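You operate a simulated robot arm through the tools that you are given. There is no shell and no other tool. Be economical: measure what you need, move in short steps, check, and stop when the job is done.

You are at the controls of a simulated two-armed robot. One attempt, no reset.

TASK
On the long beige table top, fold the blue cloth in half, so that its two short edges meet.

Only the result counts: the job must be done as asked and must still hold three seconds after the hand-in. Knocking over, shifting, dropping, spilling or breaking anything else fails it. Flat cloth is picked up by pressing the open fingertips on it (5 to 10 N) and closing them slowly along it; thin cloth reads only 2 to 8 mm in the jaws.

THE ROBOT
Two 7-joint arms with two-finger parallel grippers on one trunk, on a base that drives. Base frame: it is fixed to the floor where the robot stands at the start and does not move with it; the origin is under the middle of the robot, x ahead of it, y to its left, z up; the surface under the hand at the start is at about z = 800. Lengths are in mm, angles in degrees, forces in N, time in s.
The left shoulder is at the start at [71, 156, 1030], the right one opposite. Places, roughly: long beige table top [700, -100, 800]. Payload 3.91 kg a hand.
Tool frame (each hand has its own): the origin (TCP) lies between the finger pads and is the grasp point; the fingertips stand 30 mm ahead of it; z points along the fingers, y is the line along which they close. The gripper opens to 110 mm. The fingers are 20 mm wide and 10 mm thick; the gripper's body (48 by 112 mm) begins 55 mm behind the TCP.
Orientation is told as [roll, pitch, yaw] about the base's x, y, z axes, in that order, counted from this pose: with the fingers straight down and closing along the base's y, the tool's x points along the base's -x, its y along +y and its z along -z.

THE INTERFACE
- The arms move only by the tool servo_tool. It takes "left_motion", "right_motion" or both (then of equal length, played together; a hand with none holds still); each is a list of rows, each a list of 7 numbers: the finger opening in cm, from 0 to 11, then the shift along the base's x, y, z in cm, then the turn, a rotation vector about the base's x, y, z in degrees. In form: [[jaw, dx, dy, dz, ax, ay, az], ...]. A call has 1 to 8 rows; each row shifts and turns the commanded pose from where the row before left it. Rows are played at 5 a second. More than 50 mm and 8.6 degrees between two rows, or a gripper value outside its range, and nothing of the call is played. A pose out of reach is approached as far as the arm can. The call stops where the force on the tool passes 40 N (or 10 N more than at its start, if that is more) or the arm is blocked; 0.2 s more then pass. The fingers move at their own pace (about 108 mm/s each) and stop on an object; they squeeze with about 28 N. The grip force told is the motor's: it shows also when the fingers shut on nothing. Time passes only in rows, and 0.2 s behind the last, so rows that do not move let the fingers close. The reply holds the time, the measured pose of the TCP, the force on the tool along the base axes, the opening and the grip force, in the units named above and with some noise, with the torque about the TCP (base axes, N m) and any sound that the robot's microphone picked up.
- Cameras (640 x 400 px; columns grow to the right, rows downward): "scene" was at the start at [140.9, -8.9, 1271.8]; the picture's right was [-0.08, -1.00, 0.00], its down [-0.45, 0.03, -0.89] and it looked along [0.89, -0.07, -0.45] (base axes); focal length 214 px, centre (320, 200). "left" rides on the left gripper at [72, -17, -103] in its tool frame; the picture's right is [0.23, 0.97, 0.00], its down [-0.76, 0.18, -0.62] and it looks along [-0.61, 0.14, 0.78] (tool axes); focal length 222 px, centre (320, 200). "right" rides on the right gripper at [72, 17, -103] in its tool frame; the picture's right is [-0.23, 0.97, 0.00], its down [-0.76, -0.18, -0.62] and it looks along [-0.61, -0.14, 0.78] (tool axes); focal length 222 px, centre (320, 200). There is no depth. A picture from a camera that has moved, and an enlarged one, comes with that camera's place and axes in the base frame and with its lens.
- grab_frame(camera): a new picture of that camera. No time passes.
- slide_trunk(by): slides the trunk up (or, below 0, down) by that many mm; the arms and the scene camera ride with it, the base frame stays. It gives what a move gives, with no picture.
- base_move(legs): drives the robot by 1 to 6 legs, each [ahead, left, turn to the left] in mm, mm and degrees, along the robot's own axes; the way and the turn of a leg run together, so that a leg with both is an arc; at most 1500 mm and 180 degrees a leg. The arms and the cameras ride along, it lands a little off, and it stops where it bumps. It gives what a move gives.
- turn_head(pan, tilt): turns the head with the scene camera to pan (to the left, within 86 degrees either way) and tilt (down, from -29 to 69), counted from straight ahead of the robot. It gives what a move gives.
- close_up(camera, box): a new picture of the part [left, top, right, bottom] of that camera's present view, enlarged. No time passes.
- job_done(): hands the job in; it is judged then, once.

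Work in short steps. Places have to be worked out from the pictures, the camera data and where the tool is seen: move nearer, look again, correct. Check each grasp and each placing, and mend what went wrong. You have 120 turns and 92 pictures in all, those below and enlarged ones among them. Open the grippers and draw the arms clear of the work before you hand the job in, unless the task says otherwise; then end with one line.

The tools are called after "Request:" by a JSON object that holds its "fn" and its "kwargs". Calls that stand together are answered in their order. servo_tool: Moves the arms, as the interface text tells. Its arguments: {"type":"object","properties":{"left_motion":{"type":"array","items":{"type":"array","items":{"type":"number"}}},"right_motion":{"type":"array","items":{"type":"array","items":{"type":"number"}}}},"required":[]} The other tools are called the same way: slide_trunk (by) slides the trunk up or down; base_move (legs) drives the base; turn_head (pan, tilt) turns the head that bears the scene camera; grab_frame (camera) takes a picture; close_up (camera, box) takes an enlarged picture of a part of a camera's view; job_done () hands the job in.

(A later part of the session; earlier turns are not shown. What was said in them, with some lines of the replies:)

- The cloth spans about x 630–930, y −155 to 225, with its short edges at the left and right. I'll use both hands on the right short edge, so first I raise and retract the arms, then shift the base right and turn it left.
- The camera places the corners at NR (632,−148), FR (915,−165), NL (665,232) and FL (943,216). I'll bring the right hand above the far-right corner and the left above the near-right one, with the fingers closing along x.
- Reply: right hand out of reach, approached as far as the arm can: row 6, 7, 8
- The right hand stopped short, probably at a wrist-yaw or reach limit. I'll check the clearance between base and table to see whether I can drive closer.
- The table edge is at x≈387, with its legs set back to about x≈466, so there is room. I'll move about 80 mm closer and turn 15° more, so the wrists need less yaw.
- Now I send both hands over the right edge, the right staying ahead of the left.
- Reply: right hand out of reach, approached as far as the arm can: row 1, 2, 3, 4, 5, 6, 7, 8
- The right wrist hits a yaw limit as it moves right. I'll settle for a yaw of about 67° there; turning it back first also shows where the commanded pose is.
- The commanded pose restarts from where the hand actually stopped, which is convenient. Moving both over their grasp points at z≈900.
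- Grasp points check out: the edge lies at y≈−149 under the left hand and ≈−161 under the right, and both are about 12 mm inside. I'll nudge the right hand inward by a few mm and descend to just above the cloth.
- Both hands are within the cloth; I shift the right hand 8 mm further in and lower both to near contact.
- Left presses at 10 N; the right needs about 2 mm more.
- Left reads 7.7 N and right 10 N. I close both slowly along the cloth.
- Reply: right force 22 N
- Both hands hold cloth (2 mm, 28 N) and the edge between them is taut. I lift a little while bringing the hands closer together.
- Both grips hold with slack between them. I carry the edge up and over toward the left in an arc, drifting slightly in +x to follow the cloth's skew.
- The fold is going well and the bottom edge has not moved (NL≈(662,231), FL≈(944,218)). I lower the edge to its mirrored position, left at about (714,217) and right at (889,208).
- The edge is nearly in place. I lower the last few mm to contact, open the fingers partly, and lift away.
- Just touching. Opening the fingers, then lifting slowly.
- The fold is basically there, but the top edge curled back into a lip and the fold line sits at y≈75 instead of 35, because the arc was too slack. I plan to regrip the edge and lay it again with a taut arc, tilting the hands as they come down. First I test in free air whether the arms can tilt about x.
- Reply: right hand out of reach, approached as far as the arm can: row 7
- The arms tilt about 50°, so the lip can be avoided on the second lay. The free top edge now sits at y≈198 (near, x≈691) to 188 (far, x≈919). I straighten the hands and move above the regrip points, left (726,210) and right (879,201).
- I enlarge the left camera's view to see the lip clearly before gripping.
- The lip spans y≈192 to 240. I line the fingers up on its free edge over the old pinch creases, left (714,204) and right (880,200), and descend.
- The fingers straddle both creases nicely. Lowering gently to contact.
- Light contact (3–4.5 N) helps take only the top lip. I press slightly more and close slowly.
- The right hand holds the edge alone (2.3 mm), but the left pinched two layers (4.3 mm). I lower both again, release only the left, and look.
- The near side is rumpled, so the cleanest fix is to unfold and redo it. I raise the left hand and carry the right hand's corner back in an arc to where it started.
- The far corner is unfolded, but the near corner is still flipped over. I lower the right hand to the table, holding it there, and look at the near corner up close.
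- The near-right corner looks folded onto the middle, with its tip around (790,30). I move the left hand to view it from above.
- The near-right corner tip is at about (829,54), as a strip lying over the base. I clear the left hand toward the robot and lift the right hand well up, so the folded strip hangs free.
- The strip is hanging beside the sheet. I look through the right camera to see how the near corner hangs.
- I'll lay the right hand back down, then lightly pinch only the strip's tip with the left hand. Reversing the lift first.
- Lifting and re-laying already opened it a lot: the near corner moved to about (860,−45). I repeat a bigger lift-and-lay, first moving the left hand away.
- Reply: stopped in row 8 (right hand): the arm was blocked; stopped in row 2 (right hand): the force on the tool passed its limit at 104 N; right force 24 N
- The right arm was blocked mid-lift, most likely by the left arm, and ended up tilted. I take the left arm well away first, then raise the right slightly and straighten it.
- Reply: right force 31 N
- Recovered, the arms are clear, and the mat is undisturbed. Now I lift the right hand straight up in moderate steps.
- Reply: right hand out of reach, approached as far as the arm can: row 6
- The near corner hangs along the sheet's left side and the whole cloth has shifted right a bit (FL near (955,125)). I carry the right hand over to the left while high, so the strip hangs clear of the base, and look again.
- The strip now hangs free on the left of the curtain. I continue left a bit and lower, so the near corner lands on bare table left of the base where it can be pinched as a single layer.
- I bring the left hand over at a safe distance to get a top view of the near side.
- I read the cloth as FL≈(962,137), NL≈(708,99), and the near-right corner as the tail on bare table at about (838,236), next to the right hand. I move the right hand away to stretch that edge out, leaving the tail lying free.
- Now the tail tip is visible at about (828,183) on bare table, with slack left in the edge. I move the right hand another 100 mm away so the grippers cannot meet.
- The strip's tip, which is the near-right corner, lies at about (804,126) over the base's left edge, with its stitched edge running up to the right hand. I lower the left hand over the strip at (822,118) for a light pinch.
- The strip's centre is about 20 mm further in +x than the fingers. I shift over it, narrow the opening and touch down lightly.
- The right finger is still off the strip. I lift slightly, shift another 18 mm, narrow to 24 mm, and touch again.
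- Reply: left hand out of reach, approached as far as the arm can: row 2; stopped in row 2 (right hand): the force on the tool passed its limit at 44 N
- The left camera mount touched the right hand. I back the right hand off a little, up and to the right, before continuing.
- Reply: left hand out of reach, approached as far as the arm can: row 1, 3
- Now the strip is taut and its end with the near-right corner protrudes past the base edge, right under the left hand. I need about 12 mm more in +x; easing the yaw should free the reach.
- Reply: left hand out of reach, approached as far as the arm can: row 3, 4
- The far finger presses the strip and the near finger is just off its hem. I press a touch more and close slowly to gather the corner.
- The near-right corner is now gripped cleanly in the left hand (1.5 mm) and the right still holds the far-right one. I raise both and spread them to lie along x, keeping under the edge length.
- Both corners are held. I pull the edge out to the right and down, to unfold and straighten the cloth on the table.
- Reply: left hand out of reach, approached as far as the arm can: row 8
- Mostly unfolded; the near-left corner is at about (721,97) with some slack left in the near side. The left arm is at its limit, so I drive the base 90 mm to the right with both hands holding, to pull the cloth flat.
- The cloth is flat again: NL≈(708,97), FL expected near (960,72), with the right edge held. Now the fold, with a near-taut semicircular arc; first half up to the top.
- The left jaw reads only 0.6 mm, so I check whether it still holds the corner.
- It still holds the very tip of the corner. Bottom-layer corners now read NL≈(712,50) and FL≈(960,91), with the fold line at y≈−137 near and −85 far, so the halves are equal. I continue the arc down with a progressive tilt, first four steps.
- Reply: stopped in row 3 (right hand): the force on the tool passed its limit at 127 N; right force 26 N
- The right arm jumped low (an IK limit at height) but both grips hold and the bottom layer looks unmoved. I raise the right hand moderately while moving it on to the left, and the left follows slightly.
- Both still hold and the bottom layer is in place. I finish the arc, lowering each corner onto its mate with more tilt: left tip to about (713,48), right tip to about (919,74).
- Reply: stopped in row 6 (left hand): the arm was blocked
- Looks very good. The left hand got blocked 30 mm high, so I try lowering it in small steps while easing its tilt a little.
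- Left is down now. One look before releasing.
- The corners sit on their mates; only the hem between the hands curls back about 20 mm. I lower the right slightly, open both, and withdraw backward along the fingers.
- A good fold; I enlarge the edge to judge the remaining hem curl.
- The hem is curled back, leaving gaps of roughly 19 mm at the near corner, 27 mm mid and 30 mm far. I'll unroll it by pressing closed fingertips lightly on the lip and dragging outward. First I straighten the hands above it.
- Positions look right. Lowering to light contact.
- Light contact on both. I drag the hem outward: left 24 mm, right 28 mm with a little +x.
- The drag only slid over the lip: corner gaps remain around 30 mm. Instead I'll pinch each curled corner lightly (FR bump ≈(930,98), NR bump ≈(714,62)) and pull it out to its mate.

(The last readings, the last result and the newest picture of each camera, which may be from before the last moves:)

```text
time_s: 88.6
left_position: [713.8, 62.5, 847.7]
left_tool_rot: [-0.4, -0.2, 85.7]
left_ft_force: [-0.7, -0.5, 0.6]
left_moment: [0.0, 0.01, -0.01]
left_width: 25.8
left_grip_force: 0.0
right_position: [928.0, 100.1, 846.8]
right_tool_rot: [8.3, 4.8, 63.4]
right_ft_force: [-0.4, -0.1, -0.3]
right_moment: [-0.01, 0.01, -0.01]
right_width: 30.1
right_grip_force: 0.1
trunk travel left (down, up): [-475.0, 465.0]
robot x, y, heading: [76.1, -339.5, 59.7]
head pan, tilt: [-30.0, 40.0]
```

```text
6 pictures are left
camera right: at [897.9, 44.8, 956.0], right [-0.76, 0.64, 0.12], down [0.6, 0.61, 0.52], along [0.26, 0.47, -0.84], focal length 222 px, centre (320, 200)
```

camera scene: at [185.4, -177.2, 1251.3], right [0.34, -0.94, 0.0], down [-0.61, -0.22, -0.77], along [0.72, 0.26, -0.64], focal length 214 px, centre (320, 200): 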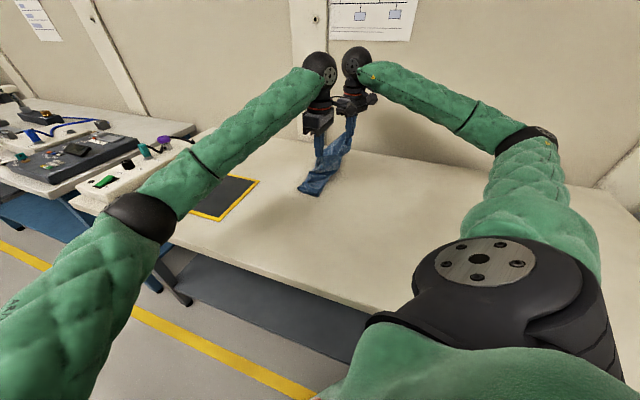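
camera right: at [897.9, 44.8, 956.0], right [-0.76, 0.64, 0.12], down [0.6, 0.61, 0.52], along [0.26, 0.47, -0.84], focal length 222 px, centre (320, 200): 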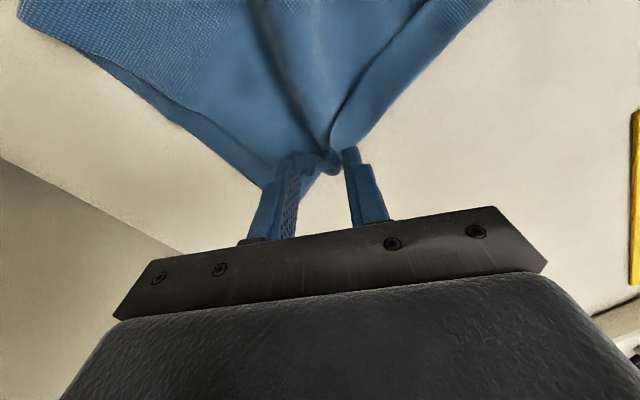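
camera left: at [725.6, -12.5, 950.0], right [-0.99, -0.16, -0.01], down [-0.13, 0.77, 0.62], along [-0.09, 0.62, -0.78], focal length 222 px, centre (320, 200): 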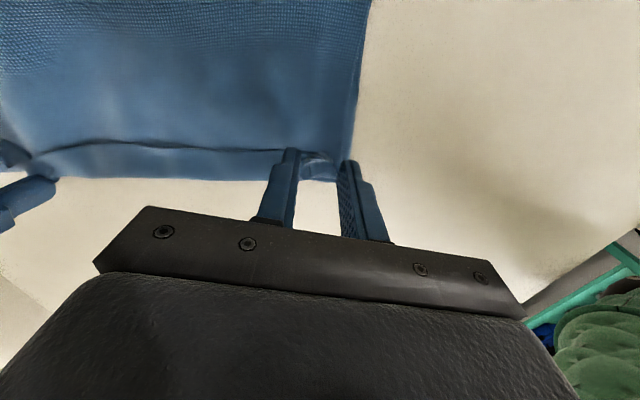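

Both straddle the creases. Lowering to light contact.

Request:
{"fn": "servo_tool", "kwargs": {"left_motion": [[2.6, 0, 0, -1, 0, 0, 0], [2.6, 0, 0, -0.35, 0, 0, 0], [2.6, 0, 0, 0, 0, 0, 0]], "right_motion": [[3, 0, 0, -0.9, 0, 0, 0], [3, 0, 0, -0.25, 0, 0, 0], [3, 0, 0, 0, 0, 0, 0]]}}

```text
time_s: 89.4
left_position: [713.4, 61.5, 835.8]
left_tool_rot: [-0.5, -0.2, 85.8]
left_ft_force: [0.5, 0.1, 0.1]
left_moment: [-0.02, 0.04, 0.02]
left_width: 26.0
left_grip_force: 0.1
right_position: [926.6, 99.2, 836.4]
right_tool_rot: [8.1, 4.8, 63.5]
right_ft_force: [-0.2, 0.4, 7.8]
right_moment: [0.02, -0.11, 0.03]
right_width: 29.4
right_grip_force: 0.0
trunk travel left (down, up): [-475.0, 465.0]
robot x, y, heading: [78.8, -338.1, 59.7]
head pan, tilt: [-30.0, 40.0]
```

Request:
{"fn": "servo_tool", "kwargs": {"left_motion": [[2.6, 0, 0, -0.2, 0, 0, 0], [2.6, 0, 0, 0, 0, 0, 0]], "right_motion": [[3, 0, 0, 0.06, 0, 0, 0], [3, 0, 0, 0, 0, 0, 0]]}}

```text
time_s: 90.0
left_position: [714.2, 60.6, 832.7]
left_tool_rot: [-0.4, -0.2, 85.8]
left_ft_force: [-0.4, -0.6, 3.5]
left_moment: [0.02, 0.05, 0.02]
left_width: 25.8
left_grip_force: 0.0
right_position: [926.4, 98.8, 837.3]
right_tool_rot: [8.2, 4.8, 63.5]
right_ft_force: [1.3, 0.3, 7.0]
right_moment: [-0.02, -0.08, 0.01]
right_width: 29.6
right_grip_force: 0.0
trunk travel left (down, up): [-475.0, 465.0]
robot x, y, heading: [78.3, -335.8, 60.0]
head pan, tilt: [-30.0, 40.0]
```

Contact is light (3.5 and 7 N). Closing slowly.

Request:
{"fn": "servo_tool", "kwargs": {"left_motion": [[2.2, 0, 0, 0, 0, 0, 0], [1.8, 0, 0, 0, 0, 0, 0], [1.4, 0, 0, 0, 0, 0, 0], [1.0, 0, 0, 0, 0, 0, 0], [0.6, 0, 0, 0, 0, 0, 0], [0.2, 0, 0, 0, 0, 0, 0], [0, 0, 0, 0, 0, 0, 0], [0, 0, 0, 0, 0, 0, 0]], "right_motion": [[2.5, 0, 0, 0, 0, 0, 0], [2, 0, 0, 0, 0, 0, 0], [1.5, 0, 0, 0, 0, 0, 0], [1.0, 0, 0, 0, 0, 0, 0], [0.6, 0, 0, 0, 0, 0, 0], [0.2, 0, 0, 0, 0, 0, 0], [0, 0, 0, 0, 0, 0, 0], [0, 0, 0, 0, 0, 0, 0]]}}

```text
time_s: 91.8
left_position: [713.6, 62.2, 832.7]
left_tool_rot: [-0.4, -0.2, 85.8]
left_ft_force: [1.9, 0.8, 6.5]
left_moment: [0.05, -0.09, -0.02]
left_width: 2.9
left_grip_force: 28.5
right_position: [926.3, 99.9, 837.2]
right_tool_rot: [8.1, 4.8, 63.5]
right_ft_force: [-2.4, -0.9, 2.9]
right_moment: [-0.02, 0.05, 0.04]
right_width: 2.4
right_grip_force: 27.4
trunk travel left (down, up): [-475.0, 465.0]
robot x, y, heading: [80.2, -337.8, 59.8]
head pan, tilt: [-30.0, 40.0]
```

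Readings of 2.9 and 2.4 mm suggest single-layer grips. I lift 20 mm and check that only the top layer comes.

Request:
{"fn": "servo_tool", "kwargs": {"left_motion": [[0, 0, 0, 1, 0, 0, 0], [0, 0, 0.3, 1, 0, 0, 0], [0, 0, 0, 0, 0, 0, 0]], "right_motion": [[0, 0, 0, 1, 0, 0, 0], [0, 0, 0.3, 1, 0, 0, 0], [0, 0, 0, 0, 0, 0, 0]]}}

Request:
{"fn": "close_up", "kwargs": {"camera": "scene", "box": [240, 120, 400, 220]}}

```text
time_s: 92.6
left_position: [713.5, 64.8, 852.1]
left_tool_rot: [-0.4, -0.1, 85.8]
left_ft_force: [1.1, 0.7, 1.1]
left_moment: [0.01, -0.06, 0.03]
left_width: 3.0
left_grip_force: 27.7
right_position: [928.3, 102.6, 856.8]
right_tool_rot: [8.1, 4.9, 63.6]
right_ft_force: [-2.0, -0.3, -0.7]
right_moment: [-0.02, 0.08, 0.01]
right_width: 2.5
right_grip_force: 28.0
trunk travel left (down, up): [-475.0, 465.0]
robot x, y, heading: [81.7, -336.0, 60.0]
head pan, tilt: [-30.0, 40.0]
```

```text
4.00 times, centred on (320, 170) of scene
camera zoom: at [178.9, -252.9, 1251.4], right [0.5, -0.87, 0.0], down [-0.56, -0.32, -0.77], along [0.66, 0.38, -0.64], focal length 858 px, centre (320, 320)
```

zoom: 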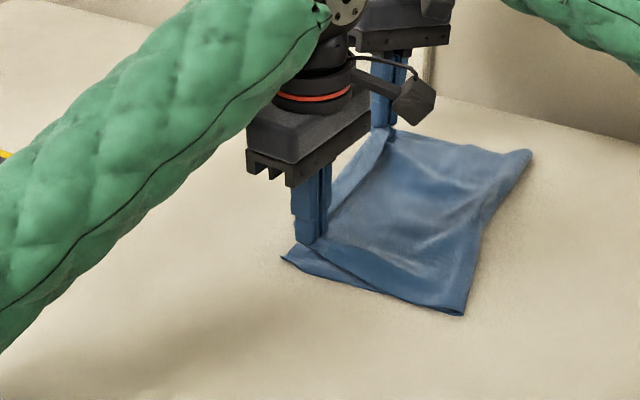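

Only the top layer lifts; the bottom corner stays flat. I pull both corners outward with tilt and set them on their mates.

Request:
{"fn": "servo_tool", "kwargs": {"left_motion": [[0, -0.1, 0.8, 1, -5, 0, 0], [0, -0.1, 0.8, 0.5, -5, 0, 0], [0, -0.1, 0.6, 0, -5, 0, 0], [0, -0.2, 0.5, -0.8, -5, 0, 0], [0, -0.1, 0.1, -1.0, -5, 0, 0], [0, 0, 0, -1.2, -5, 0, 0], [0, 0, 0, 0, 0, 0, 0]], "right_motion": [[0, 0.2, 0.8, 1, -6, 0, 0], [0, 0.2, 0.8, 0.5, -6, 0, 0], [0, 0.2, 0.6, 0, -6, 0, 0], [0, 0.2, 0.5, -0.9, -6, 0, 0], [0, 0.1, 0.2, -1.2, -6, 0, 0], [0, 0, 0, -1.3, -6, 0, 0], [0, 0, 0, 0, 0, 0, 0]]}}

Request:
{"fn": "close_up", "kwargs": {"camera": "left", "box": [30, 0, 430, 250]}}

```text
time_s: 94.2
left_position: [704.4, 95.5, 865.1]
left_tool_rot: [-4.3, 28.3, 84.7]
left_ft_force: [13.2, 1.9, -0.2]
left_moment: [0.06, -0.41, 0.15]
left_width: 2.9
left_grip_force: 27.9
right_position: [929.9, 128.6, 848.9]
right_tool_rot: [-11.0, 35.9, 56.5]
right_ft_force: [-13.4, -1.7, 0.7]
right_moment: [-0.05, 0.36, -0.28]
right_width: 2.4
right_grip_force: 27.9
trunk travel left (down, up): [-475.0, 465.0]
robot x, y, heading: [81.2, -335.0, 59.8]
head pan, tilt: [-30.0, 40.0]
```

```text
1.60 times, centred on (230, 125) of left
camera zoom: at [711.3, 78.8, 990.4], right [-0.99, -0.14, 0.04], down [-0.13, 0.98, 0.18], along [-0.07, 0.17, -0.98], focal length 355 px, centre (464, 320)
```

zoom: 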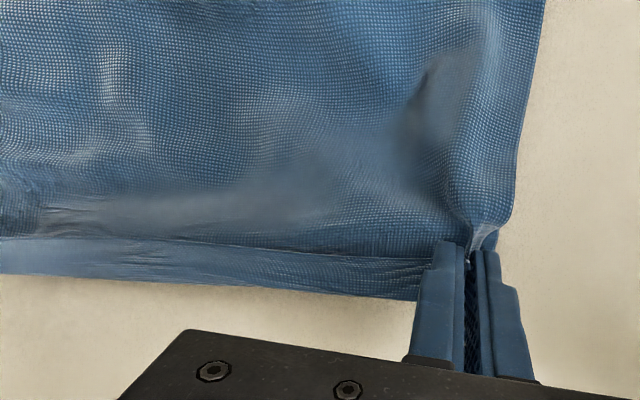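

The hem is now straight and taut with no lip. I relax the edge tension slightly and lower both hands to the table.

Request:
{"fn": "servo_tool", "kwargs": {"left_motion": [[0, 0.3, -0.1, -0.7, 2, 0, 0], [0, 0.2, -0.1, -0.8, 2, 0, 0], [0, 0.1, 0, -0.8, 2, 0, 0], [0, 0, 0, -0.6, 2, 0, 0], [0, 0, 0, 0, 0, 0, 0]], "right_motion": [[0, -0.2, 0, -0.3, 0, 0, 0], [0, -0.2, 0, -0.3, 0, 0, 0], [0, 0, 0, -0.3, 0, 0, 0], [0, 0, 0, -0.3, 0, 0, 0], [0, 0, 0, 0, 0, 0, 0]]}}

```text
time_s: 95.6
left_position: [707.0, 99.6, 847.0]
left_tool_rot: [-4.2, 19.4, 85.3]
left_ft_force: [0.1, -0.4, 0.3]
left_moment: [0.0, 0.01, -0.01]
left_width: 2.8
left_grip_force: 27.9
right_position: [923.4, 128.5, 835.0]
right_tool_rot: [-10.8, 35.8, 56.8]
right_ft_force: [1.2, -0.9, 0.8]
right_moment: [0.03, 0.03, -0.05]
right_width: 2.3
right_grip_force: 27.7
trunk travel left (down, up): [-475.0, 465.0]
robot x, y, heading: [81.6, -337.3, 60.5]
head pan, tilt: [-30.0, 40.0]
stopped in row 5 (left hand): the arm was blocked; the commanded pose is now the measured one
```

Left stops about 15 mm above the table again; I bring it back 10 mm in y and down, easing tilt further.

Request:
{"fn": "servo_tool", "kwargs": {"left_motion": [[0, 0, -0.6, -0.3, 2, 0, 0], [0, 0, -0.5, -0.4, 2, 0, 0], [0, 0, 0, -0.5, 2, 0, 0], [0, 0, 0, 0, 0, 0, 0]]}}

Request:
{"fn": "close_up", "kwargs": {"camera": "left", "box": [30, 0, 430, 250]}}

```text
time_s: 96.8
left_position: [707.0, 104.4, 842.6]
left_tool_rot: [-4.1, 12.8, 86.2]
left_ft_force: [-1.1, 0.3, -0.7]
left_moment: [0.0, -0.01, 0.03]
left_width: 2.7
left_grip_force: 27.9
right_position: [923.1, 136.0, 831.8]
right_tool_rot: [-11.0, 35.9, 57.1]
right_ft_force: [0.3, 0.9, 9.1]
right_moment: [-0.04, 0.09, 0.02]
right_width: 2.4
right_grip_force: 28.2
trunk travel left (down, up): [-475.0, 465.0]
robot x, y, heading: [80.5, -336.1, 60.4]
head pan, tilt: [-30.0, 40.0]
stopped in row 4 (left hand): the arm was blocked; the commanded pose is now the measured one
```

```text
1.60 times, centred on (230, 125) of left
camera zoom: at [713.9, 55.0, 959.5], right [-0.98, -0.17, -0.02], down [-0.16, 0.89, 0.43], along [-0.06, 0.42, -0.9], focal length 355 px, centre (464, 320)
```

zoom: 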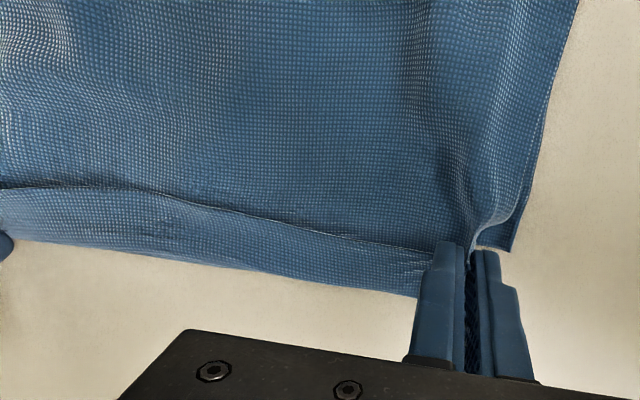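

The arms seem to be touching each other, pushing both hands outward. I release and withdraw the right hand first.

Request:
{"fn": "servo_tool", "kwargs": {"right_motion": [[0, 0, -0.5, 0.1, 0, 0, 0], [0.8, 0, 0, 0, 0, 0, 0], [1.6, 0, 0, 0, 0, 0, 0], [1.6, 0, 0.8, 0.9, 0, 0, 0], [1.6, 0.3, 1.8, 2.2, 0, 0, 0], [1.6, 0.3, 1.8, 2.8, 0, 0, 0], [1.6, 0.3, 1.8, 3, 0, 0, 0]]}}

Request:
{"fn": "servo_tool", "kwargs": {"left_motion": [[0, 0, -0.8, 0, 0, 0, 0], [0, 0, -0.9, -0.3, 0, 0, 0], [0, 0, -0.6, -0.6, 0, 0, 0], [0, 0, 0, -0.2, 0, 0, 0]]}}

Request:
{"fn": "close_up", "kwargs": {"camera": "scene", "box": [240, 120, 400, 220]}}

```text
time_s: 98.4
left_position: [707.4, 104.4, 841.9]
left_tool_rot: [-4.0, 12.9, 86.0]
left_ft_force: [-0.6, 0.1, -0.2]
left_moment: [-0.03, 0.01, 0.01]
left_width: 2.8
left_grip_force: 27.7
right_position: [930.1, 193.3, 924.2]
right_tool_rot: [-11.2, 36.0, 56.7]
right_ft_force: [0.2, -0.1, 0.0]
right_moment: [0.03, -0.01, 0.01]
right_width: 16.1
right_grip_force: 0.1
trunk travel left (down, up): [-475.0, 465.0]
robot x, y, heading: [80.1, -336.8, 60.4]
head pan, tilt: [-30.0, 40.0]
```

```text
time_s: 99.6
left_position: [704.9, 94.0, 847.1]
left_tool_rot: [-4.7, 11.6, 86.9]
left_ft_force: [0.0, -1.0, 0.2]
left_moment: [-0.04, 0.01, 0.02]
left_width: 2.7
left_grip_force: 28.0
right_position: [928.4, 197.4, 920.8]
right_tool_rot: [-10.9, 35.9, 57.2]
right_ft_force: [1.0, -0.3, 0.2]
right_moment: [0.05, 0.02, -0.03]
right_width: 15.9
right_grip_force: 0.0
trunk travel left (down, up): [-475.0, 465.0]
robot x, y, heading: [78.5, -338.4, 60.8]
head pan, tilt: [-30.0, 40.0]
stopped in row 4 (left hand): the arm was blocked; the commanded pose is now the measured one
```

```text
4.00 times, centred on (320, 170) of scene
camera zoom: at [169.2, -257.1, 1250.5], right [0.51, -0.86, 0.0], down [-0.55, -0.32, -0.77], along [0.66, 0.4, -0.64], focal length 858 px, centre (320, 320)
```

zoom: 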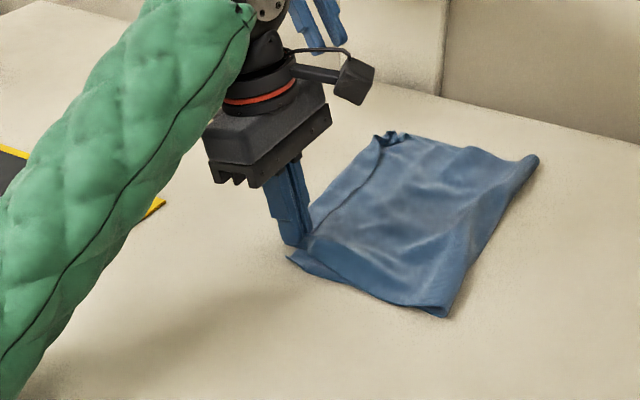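

The left arm is being blocked by something around its elbow, so I stop pushing down. I ease up slightly, shift back 10 mm over the mating corner, release from about 20 mm, and withdraw upward.

Request:
{"fn": "servo_tool", "kwargs": {"left_motion": [[0, 0.2, -0.4, 0.5, 0, 0, 0], [0, 0.2, -0.6, 0, 0, 0, 0], [0, 0, 0, 0, 0, 0, 0], [1, 0, 0, 0, 0, 0, 0], [1.8, 0, 0, 0, 0, 0, 0], [1.8, 0, 0.2, 1.5, 0, 0, 0], [1.8, 0, 0.8, 3.5, 0, 0, 0], [1.8, 0, 1, 4, 0, 0, 0]]}}

Request:
{"fn": "servo_tool", "kwargs": {"left_motion": [[1.8, 0, 1, 3, -5, 0, 0], [1.8, 0, 1, 0, -5, 0, 0], [1.8, 0, 1, 0, -5, 0, 0], [1.8, 0, 1, 0, -5, 0, 0]]}}

Request:
{"fn": "close_up", "kwargs": {"camera": "left", "box": [30, 0, 430, 250]}}

```text
time_s: 101.4
left_position: [719.2, 101.9, 929.6]
left_tool_rot: [-4.0, 12.4, 86.7]
left_ft_force: [-0.3, -0.2, -0.5]
left_moment: [-0.03, 0.0, -0.01]
left_width: 18.0
left_grip_force: 0.0
right_position: [936.4, 198.3, 912.7]
right_tool_rot: [-10.6, 36.4, 57.2]
right_ft_force: [-0.1, 0.2, -0.2]
right_moment: [0.02, 0.03, 0.0]
right_width: 16.2
right_grip_force: 0.1
trunk travel left (down, up): [-475.0, 465.0]
robot x, y, heading: [79.6, -334.9, 60.5]
head pan, tilt: [-30.0, 40.0]
```

```text
time_s: 102.4
left_position: [716.5, 143.7, 959.7]
left_tool_rot: [-5.5, 32.5, 86.3]
left_ft_force: [1.1, -0.3, 0.1]
left_moment: [-0.03, 0.0, -0.04]
left_width: 18.2
left_grip_force: 0.1
right_position: [934.8, 200.7, 913.3]
right_tool_rot: [-10.8, 36.4, 57.2]
right_ft_force: [-0.5, 0.0, 0.3]
right_moment: [-0.03, 0.0, -0.03]
right_width: 16.1
right_grip_force: 0.0
trunk travel left (down, up): [-475.0, 465.0]
robot x, y, heading: [77.0, -333.2, 60.8]
head pan, tilt: [-30.0, 40.0]
```

```text
1.60 times, centred on (230, 125) of left
camera zoom: at [724.0, 137.8, 1087.4], right [-0.98, -0.18, 0.04], down [-0.17, 0.98, 0.1], along [-0.06, 0.09, -0.99], focal length 355 px, centre (464, 320)
```

zoom: 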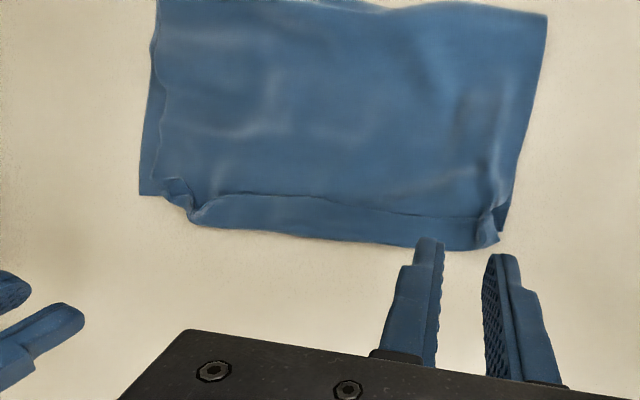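

The two short edges now meet: the hem is within about 10 mm of the bottom edge along its length and about 20 mm at the far corner. I raise and withdraw both arms without touching the cloth and take the last picture.

Request:
{"fn": "servo_tool", "kwargs": {"left_motion": [[4, -1, 1, 3, 0, 0, 0], [4, -2, 1, 3, 0, 0, 0], [4, -3, 1, 2, 0, 0, 0], [4, -4, 0, 1, 0, 0, 0], [4, -4, 0, 0, 0, 0, 0], [4, -4, 0, 0, 0, 0, 0]], "right_motion": [[4, 0, 0.5, 2.5, 4, 0, 0], [4, 0, 0.5, 2.5, 4, 0, 0], [4, 0, 0, 2, 4, 0, 0], [4, 0, 0, 1, 0, 0, 0], [4, 0, 0, 0, 0, 0, 0], [4, 0, 0, 0, 0, 0, 0]]}}

Request:
{"fn": "grab_frame", "kwargs": {"camera": "scene"}}

```text
time_s: 103.8
left_position: [535.3, 174.6, 1052.6]
left_tool_rot: [-5.7, 32.3, 86.3]
left_ft_force: [0.2, -0.7, 0.6]
left_moment: [-0.02, -0.02, 0.03]
left_width: 39.9
left_grip_force: 0.1
right_position: [934.0, 211.3, 996.5]
right_tool_rot: [-3.6, 25.9, 60.9]
right_ft_force: [0.2, 0.7, 0.6]
right_moment: [0.04, -0.01, 0.01]
right_width: 39.7
right_grip_force: 0.1
trunk travel left (down, up): [-475.0, 465.0]
robot x, y, heading: [78.2, -333.2, 60.9]
head pan, tilt: [-30.0, 40.0]
```

```text
0 pictures are left
camera scene: at [176.5, -249.5, 1251.6], right [0.51, -0.86, 0.0], down [-0.55, -0.33, -0.77], along [0.66, 0.39, -0.64], focal length 214 px, centre (320, 200)
```

scene: 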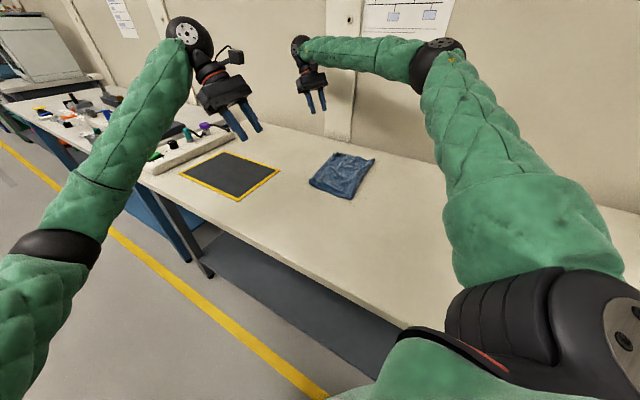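

The cloth lies folded in half, the mat and panel look undisturbed, and the arms are clear. Handing in.

Request:
{"fn": "job_done", "kwargs": {}}

```text
The job is handed in.
```

I folded the blue cloth in half and handed the job in; its short edges meet within about 10 mm along the hem and about 20 mm at the far corner, with a slight curl left in the top hem.
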